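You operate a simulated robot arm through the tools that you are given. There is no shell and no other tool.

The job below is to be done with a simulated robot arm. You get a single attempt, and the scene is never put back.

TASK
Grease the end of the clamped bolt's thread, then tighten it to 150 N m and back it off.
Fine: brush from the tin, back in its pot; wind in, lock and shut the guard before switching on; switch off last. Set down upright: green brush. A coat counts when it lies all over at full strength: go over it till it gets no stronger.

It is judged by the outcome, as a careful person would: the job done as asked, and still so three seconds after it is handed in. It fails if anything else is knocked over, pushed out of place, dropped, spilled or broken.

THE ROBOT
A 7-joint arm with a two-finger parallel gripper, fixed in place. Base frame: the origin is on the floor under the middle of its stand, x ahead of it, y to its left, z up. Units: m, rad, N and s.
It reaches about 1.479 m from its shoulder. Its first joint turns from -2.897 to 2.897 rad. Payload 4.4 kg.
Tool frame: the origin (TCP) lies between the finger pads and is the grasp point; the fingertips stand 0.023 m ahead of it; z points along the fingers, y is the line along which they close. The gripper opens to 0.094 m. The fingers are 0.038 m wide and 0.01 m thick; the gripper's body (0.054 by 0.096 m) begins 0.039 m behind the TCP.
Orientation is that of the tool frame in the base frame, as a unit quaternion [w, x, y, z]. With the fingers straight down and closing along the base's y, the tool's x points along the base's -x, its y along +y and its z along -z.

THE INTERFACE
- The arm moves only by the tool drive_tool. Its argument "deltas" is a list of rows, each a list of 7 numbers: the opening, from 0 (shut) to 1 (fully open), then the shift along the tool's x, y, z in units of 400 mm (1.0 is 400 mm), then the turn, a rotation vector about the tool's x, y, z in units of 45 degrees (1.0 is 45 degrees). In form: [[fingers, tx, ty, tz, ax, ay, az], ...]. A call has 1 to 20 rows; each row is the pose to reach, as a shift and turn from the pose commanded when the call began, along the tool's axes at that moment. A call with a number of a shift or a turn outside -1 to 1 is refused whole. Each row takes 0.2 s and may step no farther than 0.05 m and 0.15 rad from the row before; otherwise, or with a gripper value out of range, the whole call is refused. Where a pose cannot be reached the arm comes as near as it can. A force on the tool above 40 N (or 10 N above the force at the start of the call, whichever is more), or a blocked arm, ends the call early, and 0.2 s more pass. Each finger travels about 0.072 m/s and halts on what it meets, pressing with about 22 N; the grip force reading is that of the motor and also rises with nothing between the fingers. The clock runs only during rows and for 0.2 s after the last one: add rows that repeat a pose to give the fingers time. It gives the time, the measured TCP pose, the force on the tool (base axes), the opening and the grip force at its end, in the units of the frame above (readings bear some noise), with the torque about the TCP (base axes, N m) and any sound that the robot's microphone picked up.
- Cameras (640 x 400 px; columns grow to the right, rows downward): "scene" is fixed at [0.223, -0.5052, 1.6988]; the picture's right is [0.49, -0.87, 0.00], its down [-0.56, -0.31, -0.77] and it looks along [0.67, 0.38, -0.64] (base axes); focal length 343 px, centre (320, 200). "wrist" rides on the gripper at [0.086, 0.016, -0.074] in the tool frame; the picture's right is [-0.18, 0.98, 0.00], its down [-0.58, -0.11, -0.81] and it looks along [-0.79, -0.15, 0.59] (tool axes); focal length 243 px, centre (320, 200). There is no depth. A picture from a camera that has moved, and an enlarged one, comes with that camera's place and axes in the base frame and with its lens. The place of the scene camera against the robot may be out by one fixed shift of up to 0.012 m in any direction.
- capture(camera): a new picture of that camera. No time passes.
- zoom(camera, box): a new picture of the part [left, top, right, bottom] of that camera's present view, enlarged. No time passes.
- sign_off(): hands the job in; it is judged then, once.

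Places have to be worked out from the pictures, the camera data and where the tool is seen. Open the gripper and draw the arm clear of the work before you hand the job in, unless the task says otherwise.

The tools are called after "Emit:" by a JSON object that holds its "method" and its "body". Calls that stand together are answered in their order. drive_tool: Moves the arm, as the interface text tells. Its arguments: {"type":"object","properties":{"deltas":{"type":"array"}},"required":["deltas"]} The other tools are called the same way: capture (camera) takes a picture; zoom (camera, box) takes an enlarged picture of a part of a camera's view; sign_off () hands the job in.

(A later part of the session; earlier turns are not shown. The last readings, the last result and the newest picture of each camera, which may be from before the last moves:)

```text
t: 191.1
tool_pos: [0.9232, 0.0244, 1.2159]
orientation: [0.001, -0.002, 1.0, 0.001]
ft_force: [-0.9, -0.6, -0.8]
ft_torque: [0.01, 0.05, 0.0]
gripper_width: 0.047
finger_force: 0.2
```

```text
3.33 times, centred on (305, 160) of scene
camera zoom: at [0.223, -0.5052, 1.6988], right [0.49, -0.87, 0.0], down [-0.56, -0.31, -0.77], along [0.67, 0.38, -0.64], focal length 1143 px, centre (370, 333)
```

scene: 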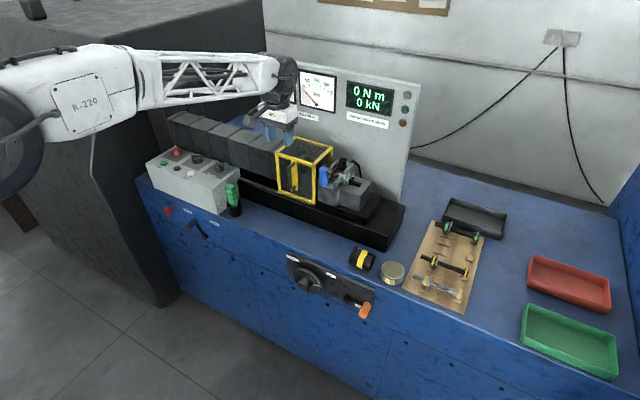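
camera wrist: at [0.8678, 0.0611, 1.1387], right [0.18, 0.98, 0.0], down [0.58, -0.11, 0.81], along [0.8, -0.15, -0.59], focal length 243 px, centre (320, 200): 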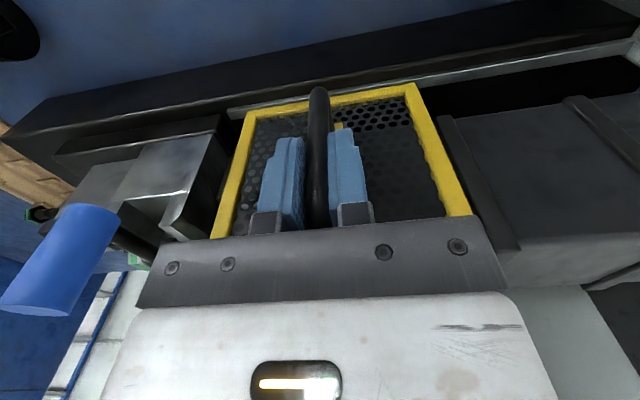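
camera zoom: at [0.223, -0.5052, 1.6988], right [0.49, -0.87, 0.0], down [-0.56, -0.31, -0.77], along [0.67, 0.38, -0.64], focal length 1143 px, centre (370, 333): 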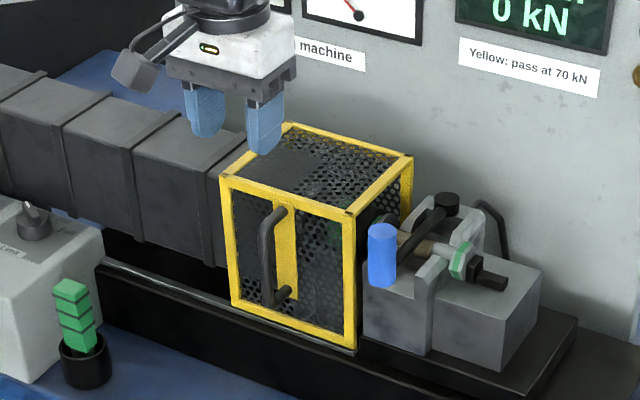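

The guard is shut. Now the controls: I'll move above the control box to read the selectors.

Emit:
{"method": "drive_tool", "body": {"deltas": [[0.6, 0.1, 0.02, 0, 0, 0, 0], [0.8, 0.2, 0.08, 0, 0, 0, 0], [1, 0.22, 0.19, 0, 0, 0, 0], [1, 0.22, 0.3, 0, 0, 0, 0], [1, 0.22, 0.41, 0, 0, 0, 0], [1, 0.22, 0.52, 0, 0, 0, 0], [1, 0.22, 0.63, 0, 0, 0, 0], [1, 0.22, 0.74, 0, 0, 0, 0], [1, 0.22, 0.85, 0, 0, 0, 0], [1, 0.22, 0.95, 0, 0, 0, 0]]}}

Emit:
{"method": "capture", "body": {"camera": "wrist"}}

Emit:
{"method": "zoom", "body": {"camera": "wrist", "box": [230, 20, 430, 150]}}

```text
t: 193.3
tool_pos: [0.8317, 0.4044, 1.2172]
orientation: [0.002, -0.002, 1.0, 0.001]
ft_force: [0.7, -0.1, 0.6]
ft_torque: [0.0, 0.0, 0.0]
gripper_width: 0.0937
finger_force: 0.1
```

```text
taken
camera wrist: at [0.7456, 0.4201, 1.2909], right [0.18, 0.98, 0.0], down [0.58, -0.11, 0.81], along [0.8, -0.15, -0.59], focal length 243 px, centre (320, 200)
```

wrist: 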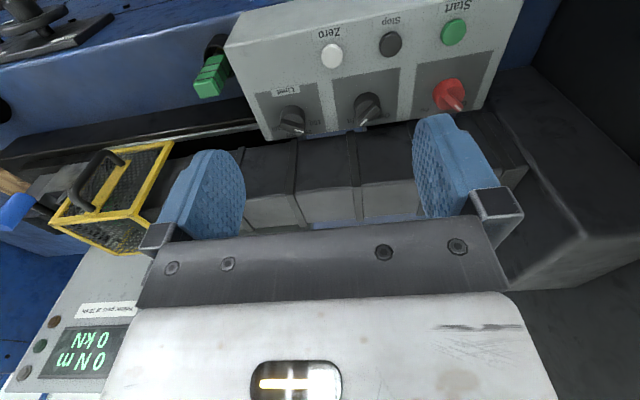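

```text
3.08 times, centred on (330, 85) of wrist
camera zoom: at [0.7456, 0.4201, 1.2909], right [0.18, 0.98, 0.0], down [0.58, -0.11, 0.81], along [0.8, -0.15, -0.59], focal length 746 px, centre (289, 554)
```

zoom: 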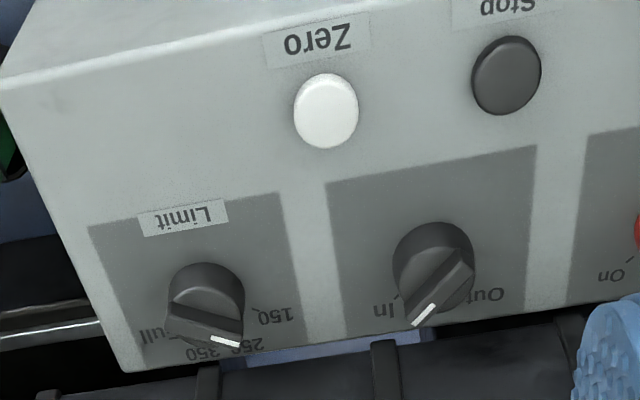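

I'll zoom in closely on the limit and direction knobs.

Emit:
{"method": "zoom", "body": {"camera": "wrist", "box": [260, 80, 330, 140]}}

Emit:
{"method": "zoom", "body": {"camera": "wrist", "box": [335, 70, 405, 130]}}

Emit:
{"method": "zoom", "body": {"camera": "wrist", "box": [410, 60, 490, 125]}}

Emit:
{"method": "zoom", "body": {"camera": "scene", "box": [145, 140, 245, 210]}}

```text
6.67 times, centred on (295, 110) of wrist
camera zoom: at [0.7456, 0.4201, 1.2909], right [0.18, 0.98, 0.0], down [0.58, -0.11, 0.81], along [0.8, -0.15, -0.59], focal length 1618 px, centre (487, 800)
```

zoom: 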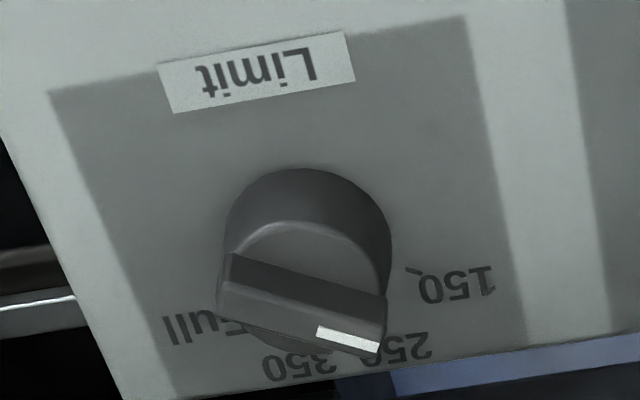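

```text
6.67 times, centred on (370, 100) of wrist
camera zoom: at [0.7456, 0.4201, 1.2909], right [0.18, 0.98, 0.0], down [0.58, -0.11, 0.81], along [0.8, -0.15, -0.59], focal length 1618 px, centre (-13, 867)
```

zoom: 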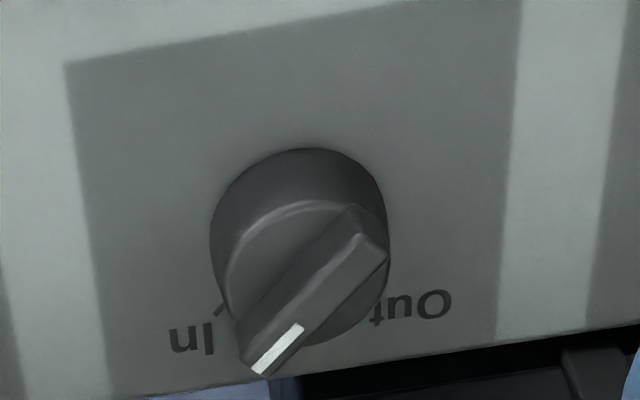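

```text
6.15 times, centred on (450, 92) of wrist
camera zoom: at [0.7456, 0.4201, 1.2909], right [0.18, 0.98, 0.0], down [0.58, -0.11, 0.81], along [0.8, -0.15, -0.59], focal length 1493 px, centre (-480, 862)
```

zoom: 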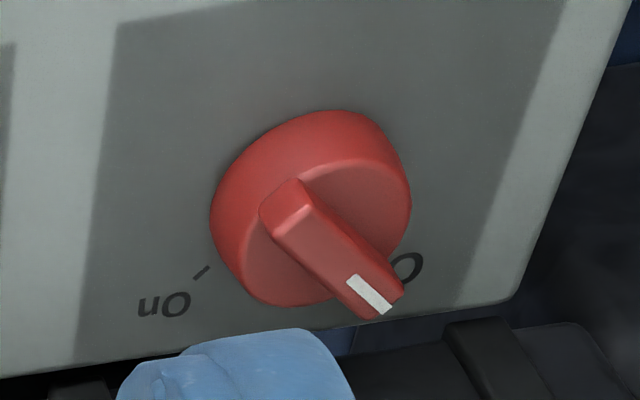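

```text
5.71 times, centred on (195, 175) of scene
camera zoom: at [0.223, -0.5052, 1.6988], right [0.49, -0.87, 0.0], down [-0.56, -0.31, -0.77], along [0.67, 0.38, -0.64], focal length 1960 px, centre (1034, 343)
```

zoom: 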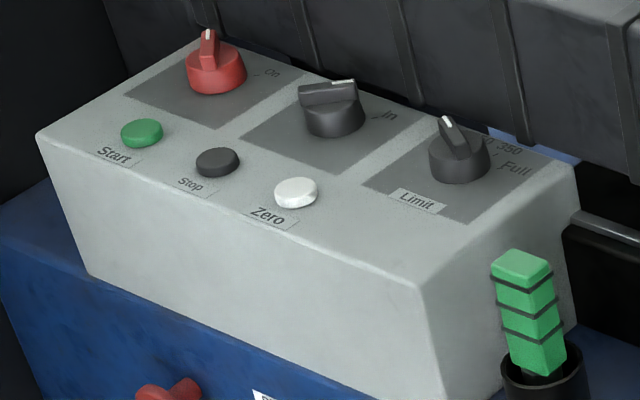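

By projecting the markings onto the box top (z≈0.961), the direction pointer matches "In" and the limit pointer (about 60°) seems to match "150" (about 58°), not 250. I want to be certain, so I'll take a straight-down view of the limit knob.

Emit:
{"method": "drive_tool", "body": {"deltas": [[1, -0.075, -0.035, 0.02, 0, 0.11, 0], [1, -0.15, -0.07, 0.05, 0, 0.22, 0], [1, -0.225, -0.105, 0.1, 0, 0.33, 0], [1, -0.3, -0.139, 0.17, 0, 0.445, 0], [1, -0.3, -0.139, 0.17, 0, 0.445, 0]]}}

Emit:
{"method": "capture", "body": {"camera": "wrist"}}

Emit:
{"method": "zoom", "body": {"camera": "wrist", "box": [260, 60, 390, 180]}}

```text
t: 194.5
tool_pos: [0.9517, 0.3481, 1.1497]
orientation: [-0.172, -0.001, 0.985, 0.001]
ft_force: [-0.1, 0.3, 0.9]
ft_torque: [0.0, 0.01, 0.02]
gripper_width: 0.0937
finger_force: 0.0
```

```text
taken
camera wrist: at [0.8965, 0.3641, 1.248], right [0.17, 0.98, -0.06], down [0.82, -0.11, 0.56], along [0.55, -0.15, -0.83], focal length 243 px, centre (320, 200)
```

wrist: 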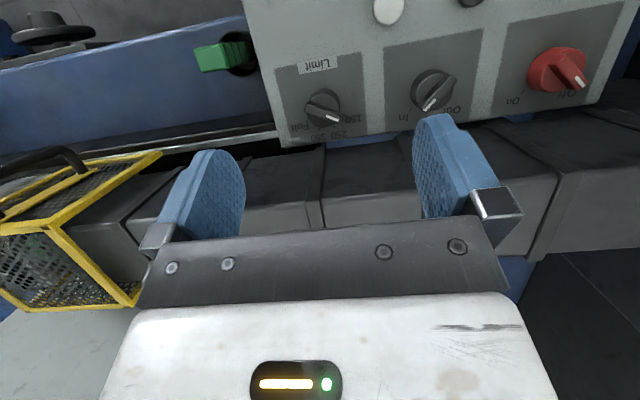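

```text
3.33 times, centred on (325, 120) of wrist
camera zoom: at [0.8965, 0.3641, 1.248], right [0.17, 0.98, -0.06], down [0.82, -0.11, 0.56], along [0.55, -0.15, -0.83], focal length 809 px, centre (303, 467)
```

zoom: 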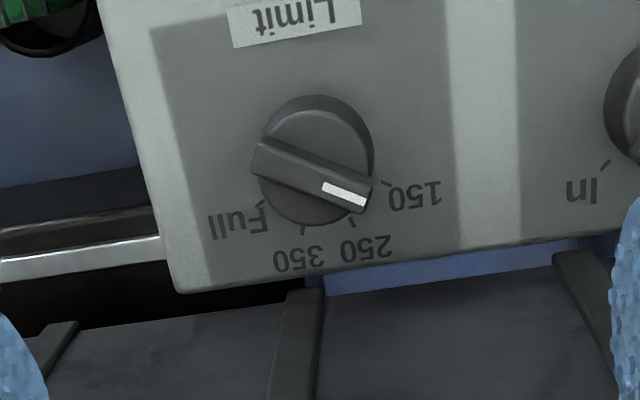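

The straight-down view is clear. The limit pointer is at 150 (pointer 58.8°, tick 58.6°), and the direction knob is at "In". Neither needs touching, so next I'll go over the red main switch.

Emit:
{"method": "drive_tool", "body": {"deltas": [[1, 0.007, 0.09, 0.0, 0, -0.11, 0], [1, 0.014, 0.19, 0.0, 0, -0.22, 0], [1, 0.02, 0.3, 0.02, 0, -0.33, 0], [1, 0.027, 0.41, 0.04, 0, -0.44, 0], [1, 0.0345, 0.53, 0.066, 0, -0.44, 0], [1, 0.0345, 0.53, 0.066, 0, -0.44, 0]]}}

Emit:
{"method": "capture", "body": {"camera": "wrist"}}

Emit:
{"method": "zoom", "body": {"camera": "wrist", "box": [250, 40, 390, 150]}}

```text
t: 195.9
tool_pos: [0.9284, 0.5619, 1.13]
orientation: [0.0, -0.002, 1.0, 0.0]
ft_force: [0.5, 0.0, -0.2]
ft_torque: [0.01, 0.01, 0.01]
gripper_width: 0.0938
finger_force: 0.0
```

```text
taken
camera wrist: at [0.8432, 0.5779, 1.2048], right [0.18, 0.98, 0.0], down [0.58, -0.11, 0.81], along [0.79, -0.14, -0.59], focal length 243 px, centre (320, 200)
```

wrist: 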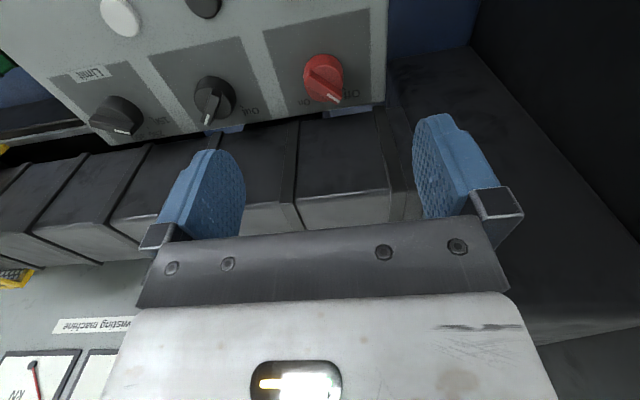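

```text
3.64 times, centred on (320, 95) of wrist
camera zoom: at [0.8432, 0.5779, 1.2048], right [0.18, 0.98, 0.0], down [0.58, -0.11, 0.81], along [0.79, -0.14, -0.59], focal length 882 px, centre (320, 582)
```

zoom: 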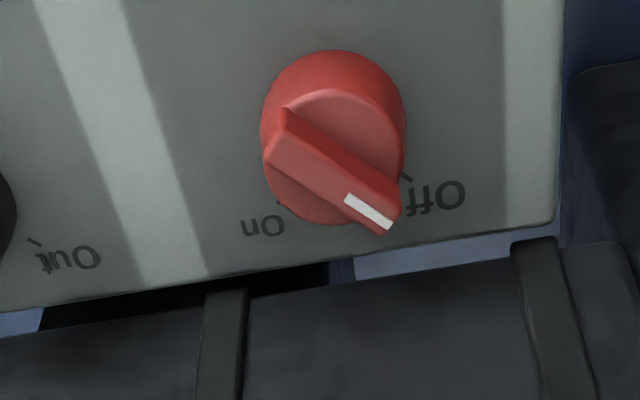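

The red switch centre is about (0.9635, 0.560), with its bar at +45° (Off) and "On" at -45°. I'll turn the gripper to straddle the bar and hold above it.

Emit:
{"method": "drive_tool", "body": {"deltas": [[0.8, -0.02, 0, 0.0, 0, 0, -0.17], [0.6, -0.04, 0, 0.0, 0, 0, -0.34], [0.43, -0.06, 0, 0.02, 0, 0, -0.51], [0.43, -0.084, -0.003, 0.05, 0, 0, -0.68], [0.43, -0.084, -0.003, 0.1, 0, 0, -0.85], [0.43, -0.084, -0.003, 0.15, 0, 0, -1.0], [0.43, -0.084, -0.003, 0.15, 0, 0, -1.0]]}}

Emit:
{"method": "capture", "body": {"camera": "wrist"}}

Emit:
{"method": "zoom", "body": {"camera": "scene", "box": [130, 90, 250, 200]}}

```text
t: 197.5
tool_pos: [0.9635, 0.5591, 1.0699]
orientation: [0.001, -0.384, 0.923, 0.001]
ft_force: [-0.1, -0.2, -0.7]
ft_torque: [-0.01, -0.03, -0.01]
gripper_width: 0.0403
finger_force: 0.2
```

```text
taken
camera wrist: at [0.8915, 0.5101, 1.1435], right [-0.57, 0.82, 0.0], down [0.49, 0.34, 0.81], along [0.66, 0.46, -0.59], focal length 243 px, centre (320, 200)
```

wrist: 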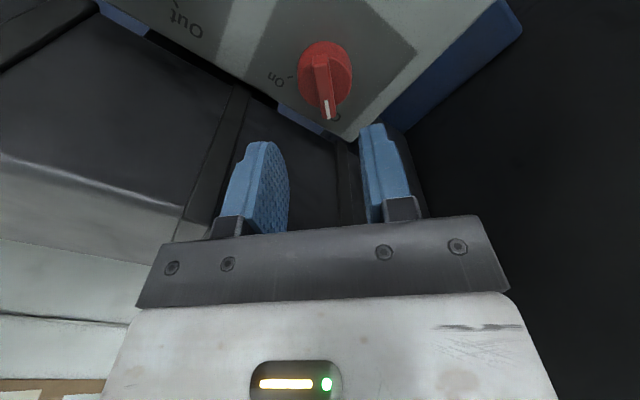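

```text
3.64 times, centred on (190, 145) of scene
camera zoom: at [0.223, -0.5052, 1.6988], right [0.49, -0.87, 0.0], down [-0.56, -0.31, -0.77], along [0.67, 0.38, -0.64], focal length 1247 px, centre (793, 400)
```

zoom: 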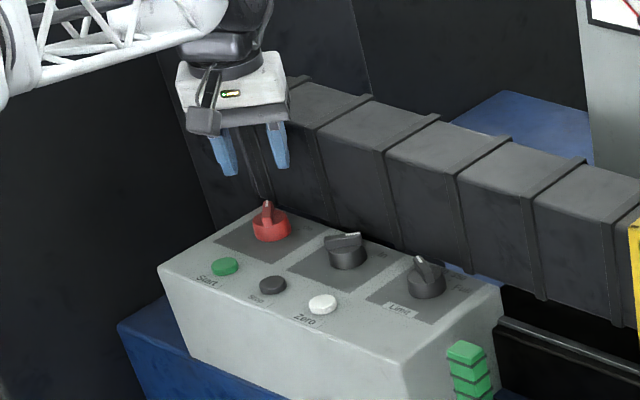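

The bar lies between the fingers. I'll zoom to fine-tune the alignment before descending.

Emit:
{"method": "zoom", "body": {"camera": "wrist", "box": [270, 30, 380, 130]}}

```text
4.00 times, centred on (325, 80) of wrist
camera zoom: at [0.8915, 0.5101, 1.1435], right [-0.57, 0.82, 0.0], down [0.49, 0.34, 0.81], along [0.66, 0.46, -0.59], focal length 970 px, centre (300, 680)
```

zoom: 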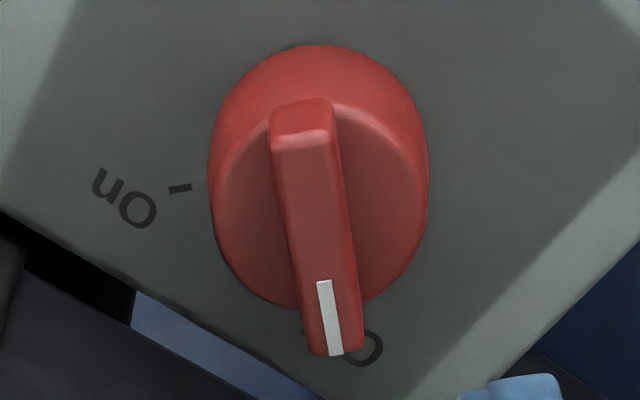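

The knob is about 3 mm off in both tool x and y. I'll correct that and lower so the fingertips sit beside the bar, just above the round base.

Emit:
{"method": "drive_tool", "body": {"deltas": [[0.43, 0.007, 0.008, 0.04, 0, 0, 0], [0.43, 0.007, 0.008, 0.08, 0, 0, 0], [0.43, 0.007, 0.008, 0.12, 0, 0, 0], [0.43, 0.007, 0.008, 0.145, 0, 0, 0], [0.43, 0.007, 0.008, 0.157, 0, 0, 0], [0.43, 0.007, 0.008, 0.157, 0, 0, 0]]}}

Emit:
{"method": "capture", "body": {"camera": "wrist"}}

Emit:
{"method": "zoom", "body": {"camera": "scene", "box": [150, 110, 230, 190]}}

```text
t: 198.2
tool_pos: [0.9604, 0.5606, 1.0429]
orientation: [0.006, -0.384, 0.923, 0.001]
ft_force: [-0.8, -0.5, 3.3]
ft_torque: [-0.08, -0.19, -0.02]
gripper_width: 0.0402
finger_force: 0.1
stopped in row 3: the force on the tool passed its limit at 56 N (the readings are from after the stop); the commanded pose is now the measured one
```

```text
taken
camera wrist: at [0.8878, 0.5112, 1.1166], right [-0.57, 0.82, 0.0], down [0.48, 0.33, 0.81], along [0.67, 0.46, -0.58], focal length 243 px, centre (320, 200)
```

wrist: 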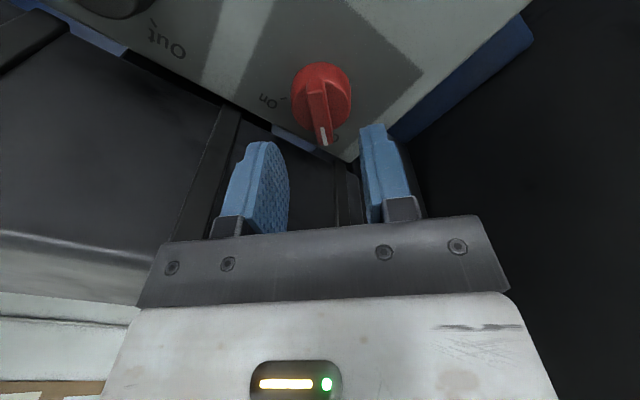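

```text
5.00 times, centred on (190, 150) of scene
camera zoom: at [0.223, -0.5052, 1.6988], right [0.49, -0.87, 0.0], down [-0.56, -0.31, -0.77], along [0.67, 0.38, -0.64], focal length 1715 px, centre (970, 450)
```

zoom: 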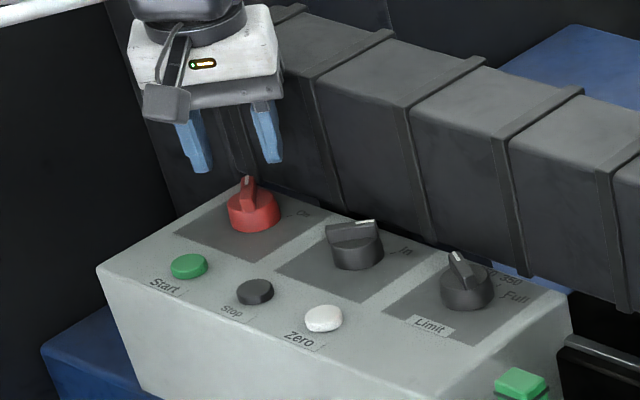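

The hand body touched the machine cover behind the box: its edge is near x≈1.0, z≈1.08, and nothing moved. I need to lean the hand back toward the robot, so I'll raise and tilt the gripper 35° along the bar's direction.

Emit:
{"method": "drive_tool", "body": {"deltas": [[0.43, 0, 0, -0.06, 0, 0, 0], [0.43, 0, 0, -0.12, 0, 0, 0], [0.43, 0.005, 0, -0.12, 0, -0.15, 0.001], [0.43, 0.01, 0, -0.12, -0.001, -0.31, 0.002], [0.43, 0.015, 0, -0.1, -0.001, -0.46, 0.003], [0.43, 0.02, 0, -0.07, -0.002, -0.61, 0.004], [0.43, 0.022, 0, -0.04, -0.002, -0.764, 0.005], [0.43, 0.022, 0, -0.04, -0.002, -0.764, 0.005]]}}

Emit:
{"method": "capture", "body": {"camera": "wrist"}}

Emit:
{"method": "zoom", "body": {"camera": "scene", "box": [150, 100, 250, 190]}}

```text
t: 200.0
tool_pos: [0.9539, 0.5544, 1.0575]
orientation: [0.279, -0.364, 0.881, 0.115]
ft_force: [-0.8, -0.1, 0.1]
ft_torque: [0.02, 0.01, -0.03]
gripper_width: 0.0403
finger_force: 0.0
```

```text
taken
camera wrist: at [0.863, 0.4864, 1.0693], right [-0.59, 0.8, 0.11], down [0.09, -0.07, 0.99], along [0.8, 0.59, -0.03], focal length 243 px, centre (320, 200)
```

wrist: 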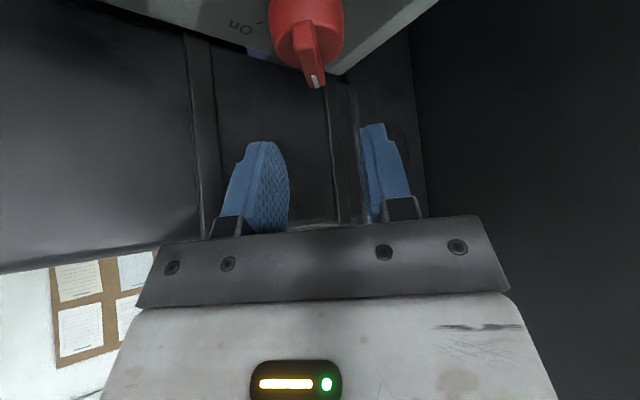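

```text
4.44 times, centred on (200, 145) of scene
camera zoom: at [0.223, -0.5052, 1.6988], right [0.49, -0.87, 0.0], down [-0.56, -0.31, -0.77], along [0.67, 0.38, -0.64], focal length 1524 px, centre (853, 444)
```

zoom: 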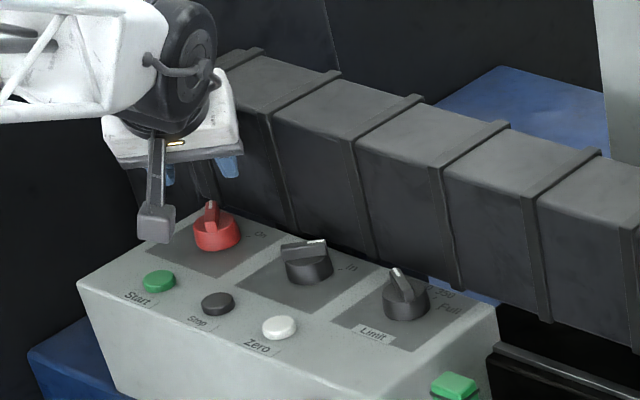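

The tilt worked and the camera housing clears the buttons. The bar is where I predicted, so I'll descend vertically so the fingertips straddle it.

Emit:
{"method": "drive_tool", "body": {"deltas": [[0.43, 0.02, 0, 0.028, 0, 0, 0], [0.43, 0.04, 0, 0.057, 0, 0, 0], [0.43, 0.058, 0, 0.083, 0, 0, 0], [0.43, 0.068, 0, 0.097, 0, 0, 0], [0.43, 0.074, 0, 0.106, 0, 0, 0], [0.43, 0.074, 0, 0.106, 0, 0, 0]]}}

Emit:
{"method": "capture", "body": {"camera": "wrist"}}

Emit:
{"method": "zoom", "body": {"camera": "scene", "box": [150, 100, 250, 190]}}

```text
t: 201.4
tool_pos: [0.9539, 0.5548, 1.0073]
orientation: [0.277, -0.365, 0.881, 0.115]
ft_force: [0.2, 0.2, -0.9]
ft_torque: [0.01, -0.03, -0.01]
gripper_width: 0.0401
finger_force: 0.1
```

```text
taken
camera wrist: at [0.8633, 0.4865, 1.0179], right [-0.59, 0.8, 0.11], down [0.09, -0.07, 0.99], along [0.8, 0.59, -0.03], focal length 243 px, centre (320, 200)
```

wrist: 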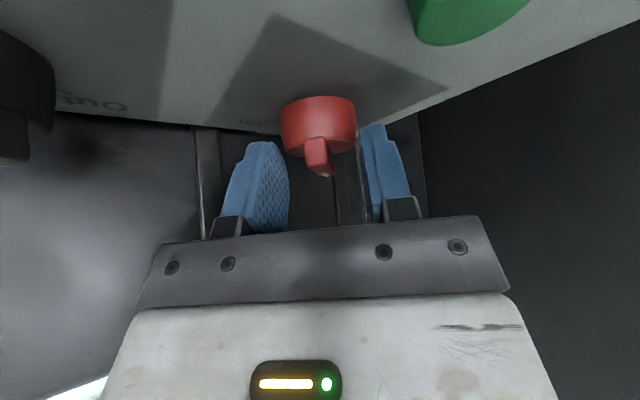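

```text
4.44 times, centred on (200, 145) of scene
camera zoom: at [0.223, -0.5052, 1.6988], right [0.49, -0.87, 0.0], down [-0.56, -0.31, -0.77], along [0.67, 0.38, -0.64], focal length 1524 px, centre (853, 444)
```

zoom: 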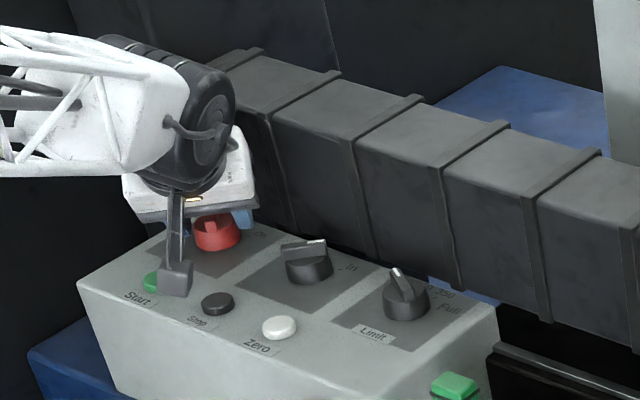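

This near-level view shows the base top is at z≈0.995 and the bar top at about 1.005, higher than I thought. The fingertips are beside the base, so I'll rise 12 mm, shift 6 mm forward along the bar, then close on the bar itself.

Emit:
{"method": "drive_tool", "body": {"deltas": [[0.43, -0.015, 0, -0.016, 0, 0, 0], [0.43, -0.0295, 0, -0.016, 0, 0, 0], [0.43, -0.0295, 0, -0.016, 0, 0, 0]]}}

Emit:
{"method": "capture", "body": {"camera": "wrist"}}

Emit:
{"method": "zoom", "body": {"camera": "wrist", "box": [220, 80, 420, 230]}}

```text
t: 202.2
tool_pos: [0.9576, 0.5602, 1.0187]
orientation: [0.277, -0.365, 0.881, 0.115]
ft_force: [0.3, -0.2, 0.5]
ft_torque: [0.01, 0.02, 0.01]
gripper_width: 0.0406
finger_force: 0.0
```

```text
taken
camera wrist: at [0.8673, 0.491, 1.0301], right [-0.59, 0.8, 0.11], down [0.09, -0.07, 0.99], along [0.8, 0.59, -0.03], focal length 243 px, centre (320, 200)
```

wrist: 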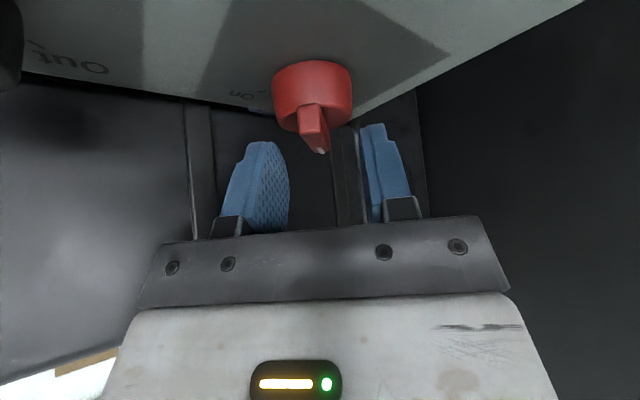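

```text
2.67 times, centred on (320, 155) of wrist
camera zoom: at [0.8673, 0.491, 1.0301], right [-0.59, 0.8, 0.11], down [0.09, -0.07, 0.99], along [0.8, 0.59, -0.03], focal length 647 px, centre (320, 320)
```

zoom: 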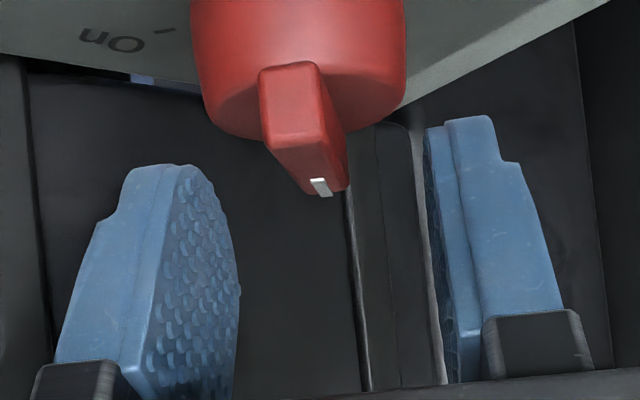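

The fingers overlap the bar by only a few millimetres. I'll lower 5 mm and shift 2 mm, then close.

Emit:
{"method": "drive_tool", "body": {"deltas": [[0.43, 0.0072, -0.005, 0.0102, 0, 0, 0], [0.43, 0.0072, -0.005, 0.0102, 0, 0, 0], [0.25, 0.0072, -0.005, 0.0102, 0, 0, 0], [0.1, 0.0072, -0.005, 0.0102, 0, 0, 0], [0, 0.0072, -0.005, 0.0102, 0, 0, 0], [0, 0.0072, -0.005, 0.0102, 0, 0, 0]]}}

Emit:
{"method": "zoom", "body": {"camera": "wrist", "box": [220, 80, 420, 230]}}

```text
t: 203.4
tool_pos: [0.9579, 0.5605, 1.0143]
orientation: [0.278, -0.366, 0.881, 0.116]
ft_force: [-4.5, 4.8, 0.4]
ft_torque: [0.46, 0.1, 0.01]
gripper_width: 0.0358
finger_force: 44.8
stopped in row 5: the force on the tool passed its limit at 41 N (the readings are from after the stop); the commanded pose is now the measured one
```

```text
2.67 times, centred on (320, 155) of wrist
camera zoom: at [0.8673, 0.4917, 1.0253], right [-0.59, 0.8, 0.11], down [0.09, -0.07, 0.99], along [0.8, 0.6, -0.03], focal length 647 px, centre (320, 320)
```

zoom: 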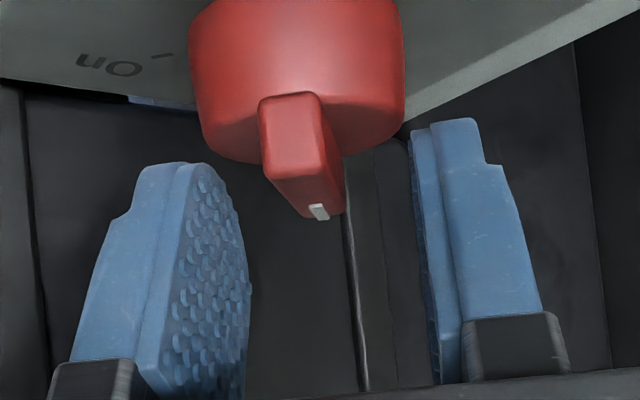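

The fingers squeezed the round base (36 mm) rather than the bar. From this view the knob axis is at about (0.952, 0.556), nearer than I assumed. Gripping the base squarely will do, so I'll open, recentre a little lower, and close again.

Emit:
{"method": "drive_tool", "body": {"deltas": [[0.3, 0, 0, 0, 0, 0, 0], [0.55, 0, 0, 0, 0, 0, 0], [0.55, 0.018, 0.001, 0.006, 0, 0, 0], [0.55, 0.035, 0.002, 0.012, 0, 0, 0], [0.55, 0.0524, 0.0025, 0.0182, 0, 0, 0], [0.55, 0.0524, 0.0025, 0.0182, 0, 0, 0]]}}

Emit:
{"method": "capture", "body": {"camera": "wrist"}}

Emit:
{"method": "zoom", "body": {"camera": "scene", "box": [150, 110, 230, 190]}}

```text
t: 204.8
tool_pos: [0.9478, 0.5517, 0.9992]
orientation: [0.28, -0.365, 0.88, 0.116]
ft_force: [12.4, 14.0, 24.1]
ft_torque: [0.45, -0.23, -0.12]
gripper_width: 0.052
finger_force: 0.0
```

```text
taken
camera wrist: at [0.8583, 0.4833, 1.0102], right [-0.59, 0.8, 0.11], down [0.08, -0.07, 0.99], along [0.8, 0.59, -0.03], focal length 243 px, centre (320, 200)
```

wrist: 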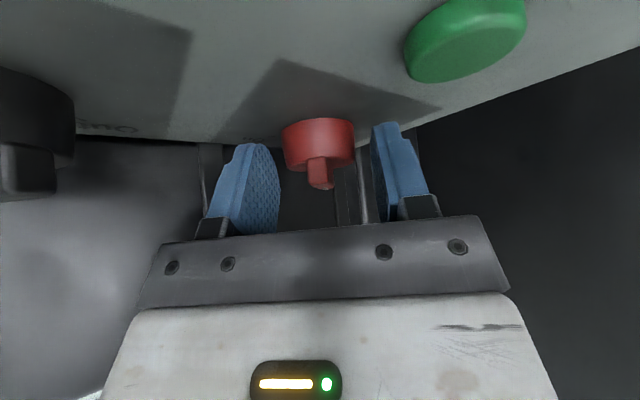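

```text
5.00 times, centred on (190, 150) of scene
camera zoom: at [0.223, -0.5052, 1.6988], right [0.49, -0.87, 0.0], down [-0.56, -0.31, -0.77], along [0.67, 0.38, -0.64], focal length 1715 px, centre (970, 450)
```

zoom: 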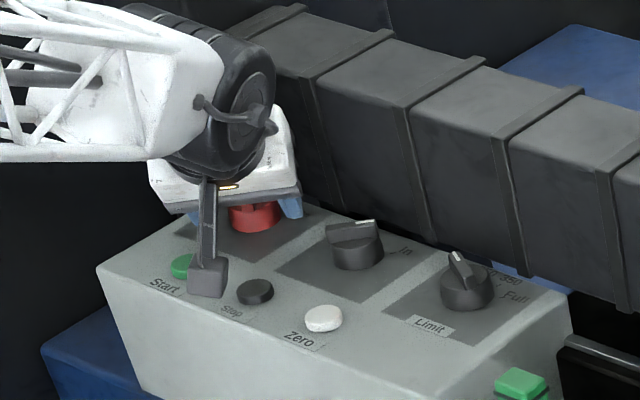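

The fingertips are resting lightly on the panel. I'll raise 4 mm and close on the base.

Emit:
{"method": "drive_tool", "body": {"deltas": [[0.55, -0.0057, 0.003, -0.0082, 0, 0, 0], [0.4, -0.0057, 0.003, -0.0082, 0, 0, 0], [0.25, -0.0057, 0.003, -0.0082, 0, 0, 0], [0.1, -0.0057, 0.003, -0.0082, 0, 0, 0], [0, -0.0057, 0.003, -0.0082, 0, 0, 0], [0, -0.0057, 0.003, -0.0082, 0, 0, 0]]}}

Emit:
{"method": "zoom", "body": {"camera": "wrist", "box": [220, 80, 420, 230]}}

```text
t: 206.4
tool_pos: [0.9479, 0.5504, 0.9998]
orientation: [0.277, -0.365, 0.881, 0.115]
ft_force: [-3.1, -11.8, 4.2]
ft_torque: [-0.7, 0.2, -0.05]
gripper_width: 0.0365
finger_force: 45.0
stopped in row 6: the force on the tool passed its limit at 42 N (the readings are from after the stop); the commanded pose is now the measured one
```

```text
2.67 times, centred on (320, 155) of wrist
camera zoom: at [0.8573, 0.482, 1.0109], right [-0.59, 0.8, 0.11], down [0.09, -0.07, 0.99], along [0.8, 0.59, -0.03], focal length 647 px, centre (320, 320)
```

zoom: 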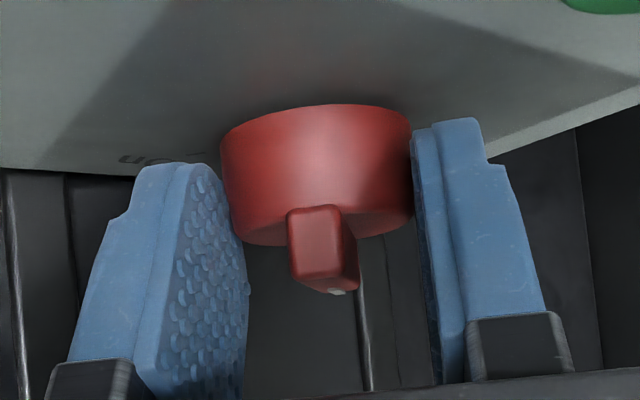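

The base is gripped on both sides (0.0365 m). I'll turn it about its own axis toward "On", the first 45°.

Emit:
{"method": "drive_tool", "body": {"deltas": [[0, 0, 0.002, 0, 0.096, 0, 0.1365], [0, 0, 0.004, 0, 0.191, 0, 0.273], [0, 0, 0.006, 0, 0.287, 0, 0.41], [0, 0, 0.008, 0, 0.382, 0, 0.546], [0, 0, 0.01, 0, 0.478, 0, 0.683], [0, 0, 0.0122, 0, 0.5736, 0, 0.8192]]}}

Emit:
{"method": "zoom", "body": {"camera": "wrist", "box": [220, 80, 420, 230]}}

Emit:
{"method": "zoom", "body": {"camera": "scene", "box": [150, 110, 230, 190]}}

```text
t: 207.6
tool_pos: [0.9442, 0.5568, 0.999]
orientation: [0.3, -0.089, 0.949, 0.029]
ft_force: [0.2, 10.3, -1.7]
ft_torque: [0.36, 0.47, 0.14]
gripper_width: 0.036
finger_force: 44.6
stopped in row 5: the force on the tool passed its limit at 43 N (the readings are from after the stop); the commanded pose is now the measured one
```

```text
2.67 times, centred on (320, 155) of wrist
camera zoom: at [0.8308, 0.5525, 1.0109], right [-0.04, 0.99, 0.11], down [0.03, -0.11, 0.99], along [1.0, 0.04, -0.03], focal length 647 px, centre (320, 320)
```

zoom: 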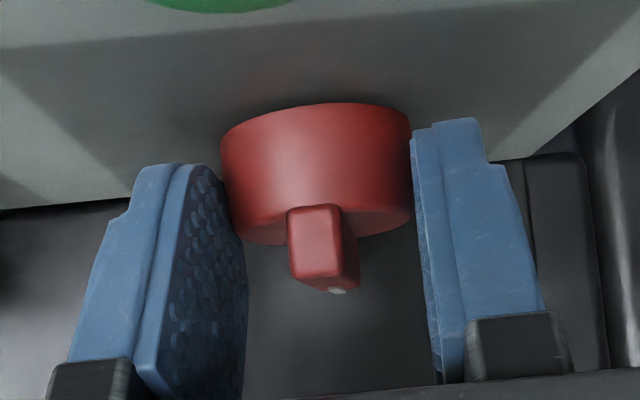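

```text
5.00 times, centred on (190, 150) of scene
camera zoom: at [0.223, -0.5052, 1.6988], right [0.49, -0.87, 0.0], down [-0.56, -0.31, -0.77], along [0.67, 0.38, -0.64], focal length 1715 px, centre (970, 450)
```

zoom: 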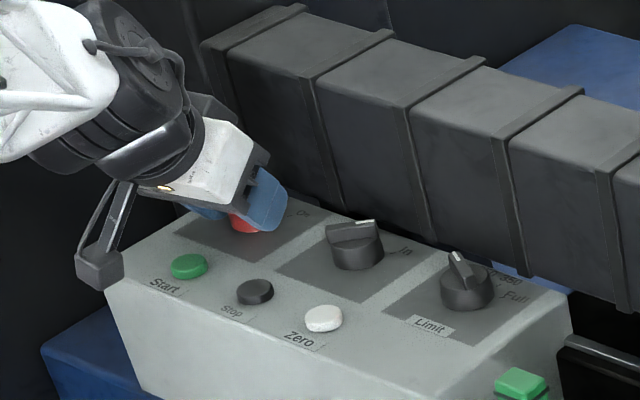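

The switch turns with the fingers, about 34° so far. A side load stopped the move, and the knob axis works out at (0.951, 0.557). I'll continue the rotation about that axis, with a small correction.

Emit:
{"method": "drive_tool", "body": {"deltas": [[0, -0.001, 0.005, 0.001, 0.082, 0, 0.117], [0, -0.002, 0.0075, 0.0015, 0.164, 0, 0.233], [0, -0.003, 0.0095, 0.002, 0.246, 0, 0.35], [0, -0.004, 0.0115, 0.003, 0.328, 0, 0.467], [0, -0.005, 0.0135, 0.0035, 0.41, 0, 0.584]]}}

Emit:
{"method": "zoom", "body": {"camera": "wrist", "box": [220, 80, 420, 230]}}

```text
t: 208.9
tool_pos: [0.9464, 0.5637, 0.9995]
orientation: [0.295, 0.175, 0.938, -0.054]
ft_force: [6.3, 14.5, -4.5]
ft_torque: [0.53, -0.04, 0.2]
gripper_width: 0.0364
finger_force: 45.4
stopped in row 5: the force on the tool passed its limit at 71 N (the readings are from after the stop); the commanded pose is now the measured one
```

```text
2.67 times, centred on (320, 155) of wrist
camera zoom: at [0.8468, 0.6206, 1.0112], right [0.49, 0.86, 0.11], down [-0.03, -0.11, 0.99], along [0.87, -0.49, -0.03], focal length 647 px, centre (320, 320)
```

zoom: 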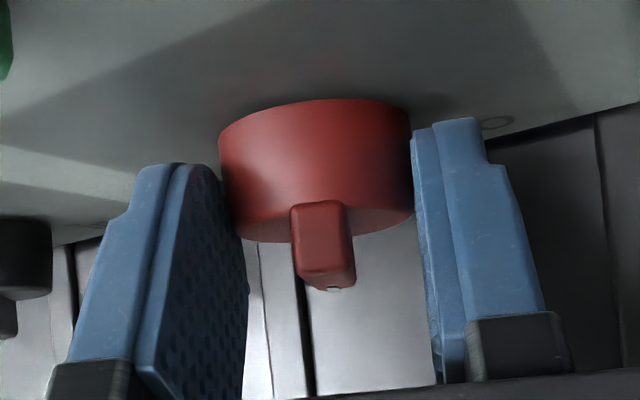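

The switch is now about 21° past centre, but the force spiked to 71 N. I'll check the scene for what might be touching before I continue.

Emit:
{"method": "zoom", "body": {"camera": "scene", "box": [130, 90, 240, 190]}}

Emit:
{"method": "capture", "body": {"camera": "wrist"}}

```text
4.00 times, centred on (185, 140) of scene
camera zoom: at [0.223, -0.5052, 1.6988], right [0.49, -0.87, 0.0], down [-0.56, -0.31, -0.77], along [0.67, 0.38, -0.64], focal length 1372 px, centre (860, 440)
```

zoom: 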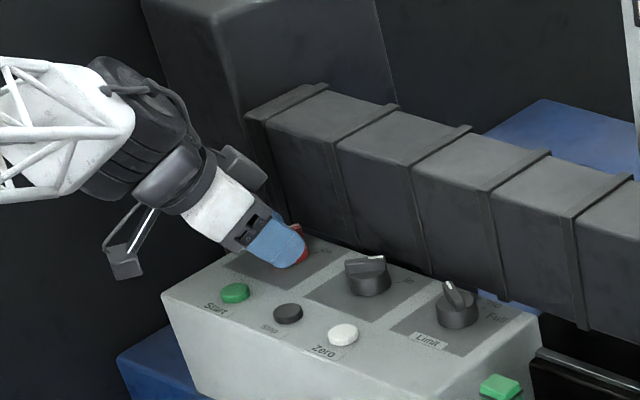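

```text
taken
camera wrist: at [0.8468, 0.6206, 1.0112], right [0.49, 0.86, 0.11], down [-0.03, -0.11, 0.99], along [0.87, -0.49, -0.03], focal length 243 px, centre (320, 200)
```

wrist: 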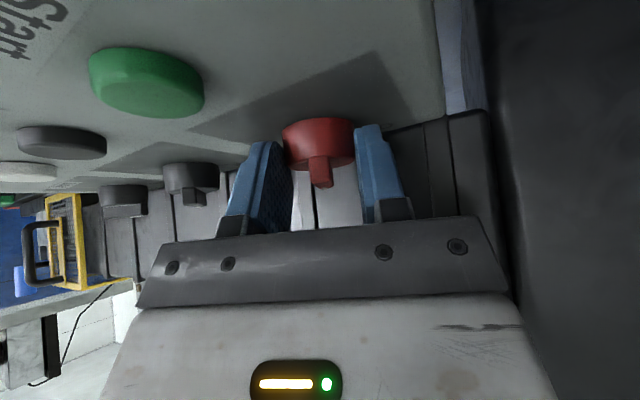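

Another part of the hand may be near the machine's left end. The base is round, so I can ratchet instead. I'll release and look at where the switch settles.

Emit:
{"method": "drive_tool", "body": {"deltas": [[0.2, 0, 0, 0, 0, 0, 0], [0.5, 0, 0, 0, 0, 0, 0], [0.5, 0, 0, 0, 0, 0, 0], [0.5, -0.02, 0, -0.03, 0, 0, 0], [0.5, -0.05, 0, -0.07, 0, 0, 0]]}}

Emit:
{"method": "capture", "body": {"camera": "wrist"}}

Emit:
{"method": "zoom", "body": {"camera": "wrist", "box": [220, 50, 420, 200]}}

Emit:
{"method": "zoom", "body": {"camera": "scene", "box": [130, 90, 240, 190]}}

```text
t: 210.1
tool_pos: [0.9458, 0.5635, 1.0339]
orientation: [0.296, 0.174, 0.938, -0.054]
ft_force: [0.2, 0.0, 0.1]
ft_torque: [-0.02, -0.05, 0.01]
gripper_width: 0.0469
finger_force: 0.1
```

```text
taken
camera wrist: at [0.847, 0.6198, 1.0451], right [0.49, 0.86, 0.11], down [-0.03, -0.11, 0.99], along [0.87, -0.49, -0.03], focal length 243 px, centre (320, 200)
```

wrist: 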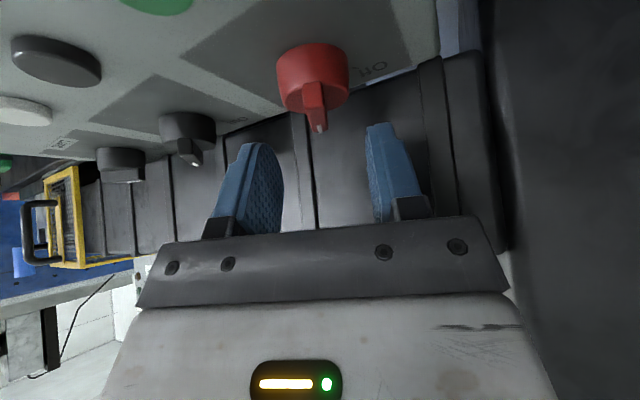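

```text
2.67 times, centred on (320, 125) of wrist
camera zoom: at [0.847, 0.6198, 1.0451], right [0.49, 0.86, 0.11], down [-0.03, -0.11, 0.99], along [0.87, -0.49, -0.03], focal length 647 px, centre (320, 400)
```

zoom: 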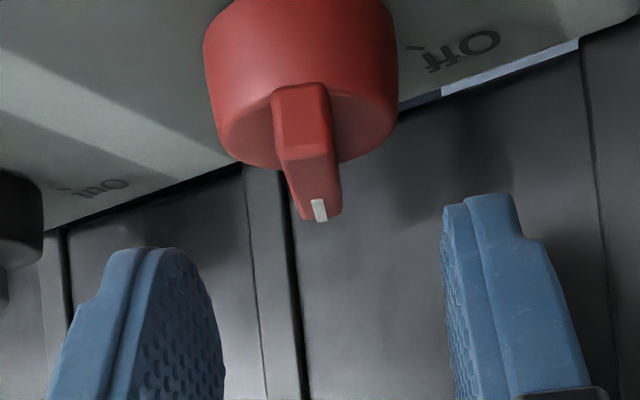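

```text
4.00 times, centred on (185, 140) of scene
camera zoom: at [0.223, -0.5052, 1.6988], right [0.49, -0.87, 0.0], down [-0.56, -0.31, -0.77], along [0.67, 0.38, -0.64], focal length 1372 px, centre (860, 440)
```

zoom: 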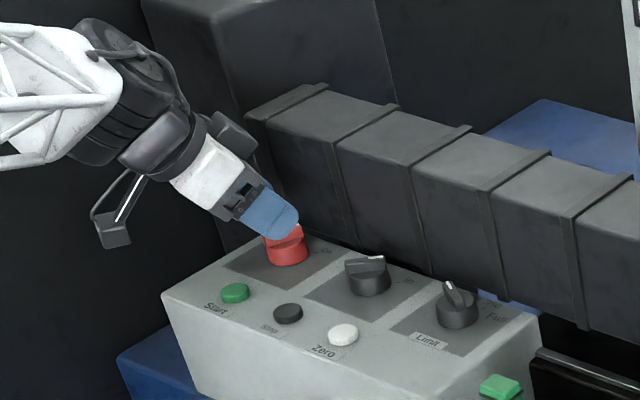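

The switch stays where I left it, at about -21°. I'll rotate the raised hand back by 45°, then regrip and turn the rest.

Emit:
{"method": "drive_tool", "body": {"deltas": [[0.5, -0.001, -0.0035, 0.0006, -0.095, 0, -0.137], [0.5, -0.0017, -0.007, 0.0012, -0.191, 0, -0.274], [0.5, -0.0025, -0.0104, 0.0018, -0.286, 0.001, -0.41], [0.5, -0.0033, -0.0138, 0.0023, -0.382, 0.001, -0.547], [0.5, -0.0042, -0.0173, 0.003, -0.477, 0.0015, -0.684], [0.5, -0.005, -0.0207, 0.0035, -0.5724, 0.0018, -0.8208], [0.5, -0.005, -0.0207, 0.0035, -0.5724, 0.0018, -0.8208]]}}

Emit:
{"method": "zoom", "body": {"camera": "wrist", "box": [220, 50, 420, 200]}}

```text
t: 211.7
tool_pos: [0.9467, 0.5554, 1.0336]
orientation: [0.294, -0.198, 0.933, 0.062]
ft_force: [-1.0, -0.7, -0.1]
ft_torque: [-0.03, -0.02, -0.01]
gripper_width: 0.0471
finger_force: 0.0
```

```text
2.67 times, centred on (320, 125) of wrist
camera zoom: at [0.8362, 0.5237, 1.0458], right [-0.26, 0.96, 0.11], down [0.06, -0.09, 0.99], along [0.96, 0.27, -0.03], focal length 647 px, centre (320, 400)
```

zoom: 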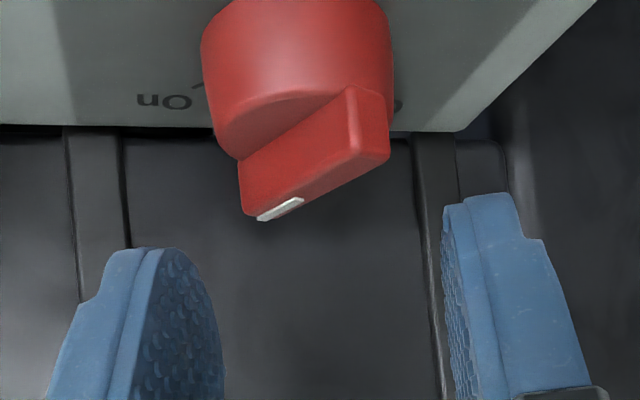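

The bar now points at about -28°, so roughly 17° remain to "On". The knob is centred between the fingers, so I'll lower and grip again.

Emit:
{"method": "drive_tool", "body": {"deltas": [[0.5, 0.016, 0, 0.023, 0, 0, 0], [0.5, 0.032, 0, 0.046, 0, 0, 0], [0.5, 0.048, 0, 0.0685, 0, 0, 0], [0.3, 0.048, 0, 0.0685, 0, 0, 0], [0.1, 0.048, 0, 0.0685, 0, 0, 0], [0, 0.048, 0, 0.0685, 0, 0, 0], [0, 0.048, 0, 0.0685, 0, 0, 0]]}}

Emit:
{"method": "zoom", "body": {"camera": "wrist", "box": [220, 80, 420, 230]}}

```text
t: 213.3
tool_pos: [0.9461, 0.5546, 1.0009]
orientation: [0.294, -0.197, 0.933, 0.062]
ft_force: [4.7, -9.3, -8.4]
ft_torque: [-0.3, -0.3, -0.12]
gripper_width: 0.0362
finger_force: 45.0
```

```text
2.67 times, centred on (320, 155) of wrist
camera zoom: at [0.8361, 0.5237, 1.0115], right [-0.26, 0.96, 0.11], down [0.06, -0.09, 0.99], along [0.96, 0.27, -0.03], focal length 647 px, centre (320, 320)
```

zoom: 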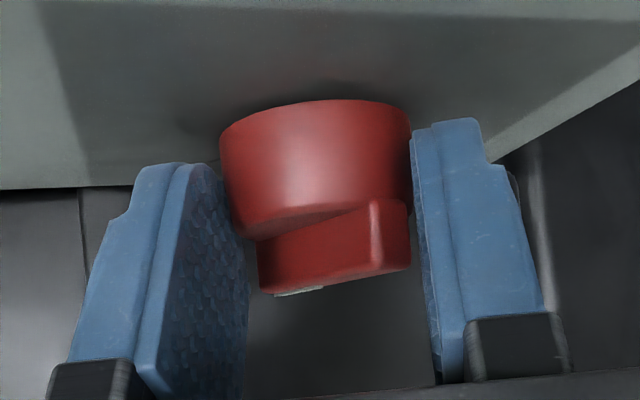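

The base is gripped again. I'll turn another 25° about the knob axis toward "On".

Emit:
{"method": "drive_tool", "body": {"deltas": [[0, 0, 0.0012, 0, 0.064, 0, 0.091], [0, 0, 0.0023, 0, 0.127, 0, 0.182], [0, 0, 0.0035, 0, 0.191, 0, 0.273], [0, 0, 0.0047, 0, 0.255, 0, 0.364], [0, 0, 0.0058, 0, 0.3185, 0, 0.4552]]}}

Emit:
{"method": "zoom", "body": {"camera": "wrist", "box": [220, 80, 420, 230]}}

Emit:
{"method": "capture", "body": {"camera": "scene"}}

```text
t: 214.6
tool_pos: [0.9438, 0.5599, 1.0014]
orientation: [0.3, 0.007, 0.954, 0.0]
ft_force: [-0.2, 9.3, -1.5]
ft_torque: [0.35, 0.27, 0.45]
gripper_width: 0.0357
finger_force: 45.3
stopped in row 5: the force on the tool passed its limit at 44 N (the readings are from after the stop); the commanded pose is now the measured one
```

```text
2.67 times, centred on (320, 155) of wrist
camera zoom: at [0.8306, 0.5784, 1.0123], right [0.17, 0.98, 0.11], down [0.01, -0.11, 0.99], along [0.99, -0.16, -0.03], focal length 647 px, centre (320, 320)
```

zoom: 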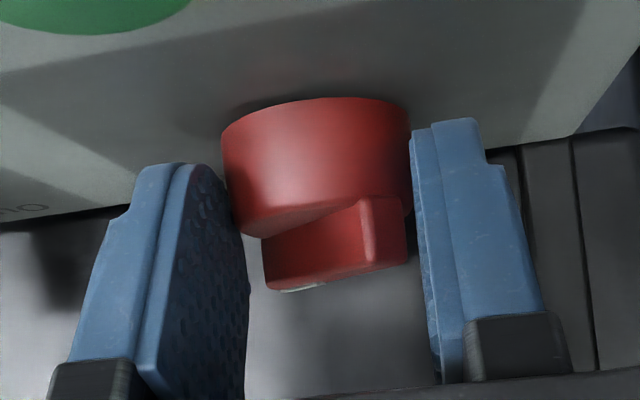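

```text
taken
```

scene: 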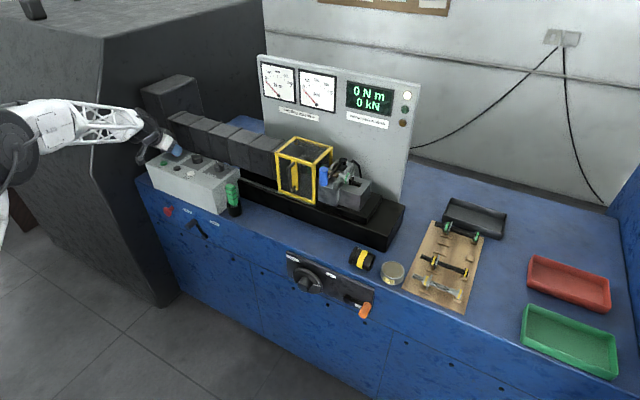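

The top lamp on the gauge panel is now lit white, so the machine has power. I'll zoom in to confirm the lamps and display.

Emit:
{"method": "zoom", "body": {"camera": "scene", "box": [250, 50, 430, 150]}}

```text
3.56 times, centred on (340, 100) of scene
camera zoom: at [0.223, -0.5052, 1.6988], right [0.49, -0.87, 0.0], down [-0.56, -0.31, -0.77], along [0.67, 0.38, -0.64], focal length 1220 px, centre (249, 556)
```

zoom: 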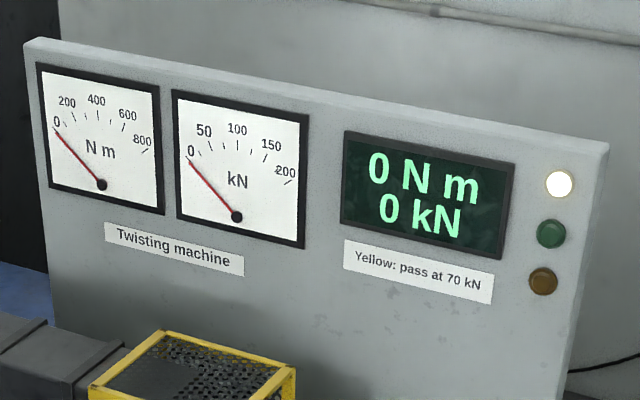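

Power is on, with the white lamp lit and zeros on the display. I'll release the switch, raise, and return to vertical to look at the push buttons.

Emit:
{"method": "drive_tool", "body": {"deltas": [[0.2, 0, 0, 0, 0, 0, 0], [0.5, 0, 0, 0, 0, 0, 0], [0.5, 0, 0, 0, 0, 0, 0], [0.5, -0.028, 0, -0.041, 0, 0, 0], [0.5, -0.057, 0, -0.082, 0, 0, 0], [0.5, -0.045, -0.002, -0.17, 0, 0.15, 0], [0.5, -0.03, -0.004, -0.25, 0, 0.3, 0], [0.5, -0.015, -0.006, -0.32, 0, 0.45, 0], [0.5, 0.0, -0.008, -0.37, 0, 0.6, 0], [0.5, 0.029, -0.0125, -0.413, 0, 0.7757, 0], [0.5, 0.029, -0.0125, -0.413, 0, 0.7757, 0]]}}

Emit:
{"method": "capture", "body": {"camera": "wrist"}}

Emit:
{"method": "zoom", "body": {"camera": "scene", "box": [130, 110, 250, 210]}}

```text
t: 216.9
tool_pos: [0.8402, 0.5557, 1.1314]
orientation: [0.0, 0.006, 1.0, 0.001]
ft_force: [-0.8, -0.4, -1.0]
ft_torque: [-0.02, -0.02, 0.05]
gripper_width: 0.0471
finger_force: 0.0
```

```text
taken
camera wrist: at [0.7541, 0.5735, 1.2049], right [0.2, 0.98, 0.0], down [0.58, -0.12, 0.81], along [0.79, -0.16, -0.59], focal length 243 px, centre (320, 200)
```

wrist: 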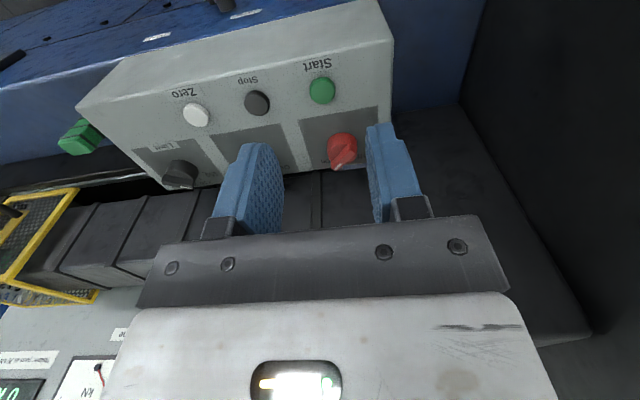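

```text
4.00 times, centred on (190, 160) of scene
camera zoom: at [0.223, -0.5052, 1.6988], right [0.49, -0.87, 0.0], down [-0.56, -0.31, -0.77], along [0.67, 0.38, -0.64], focal length 1372 px, centre (840, 360)
```

zoom: 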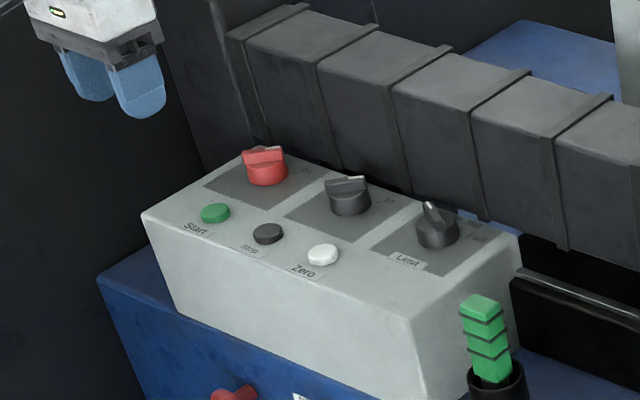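

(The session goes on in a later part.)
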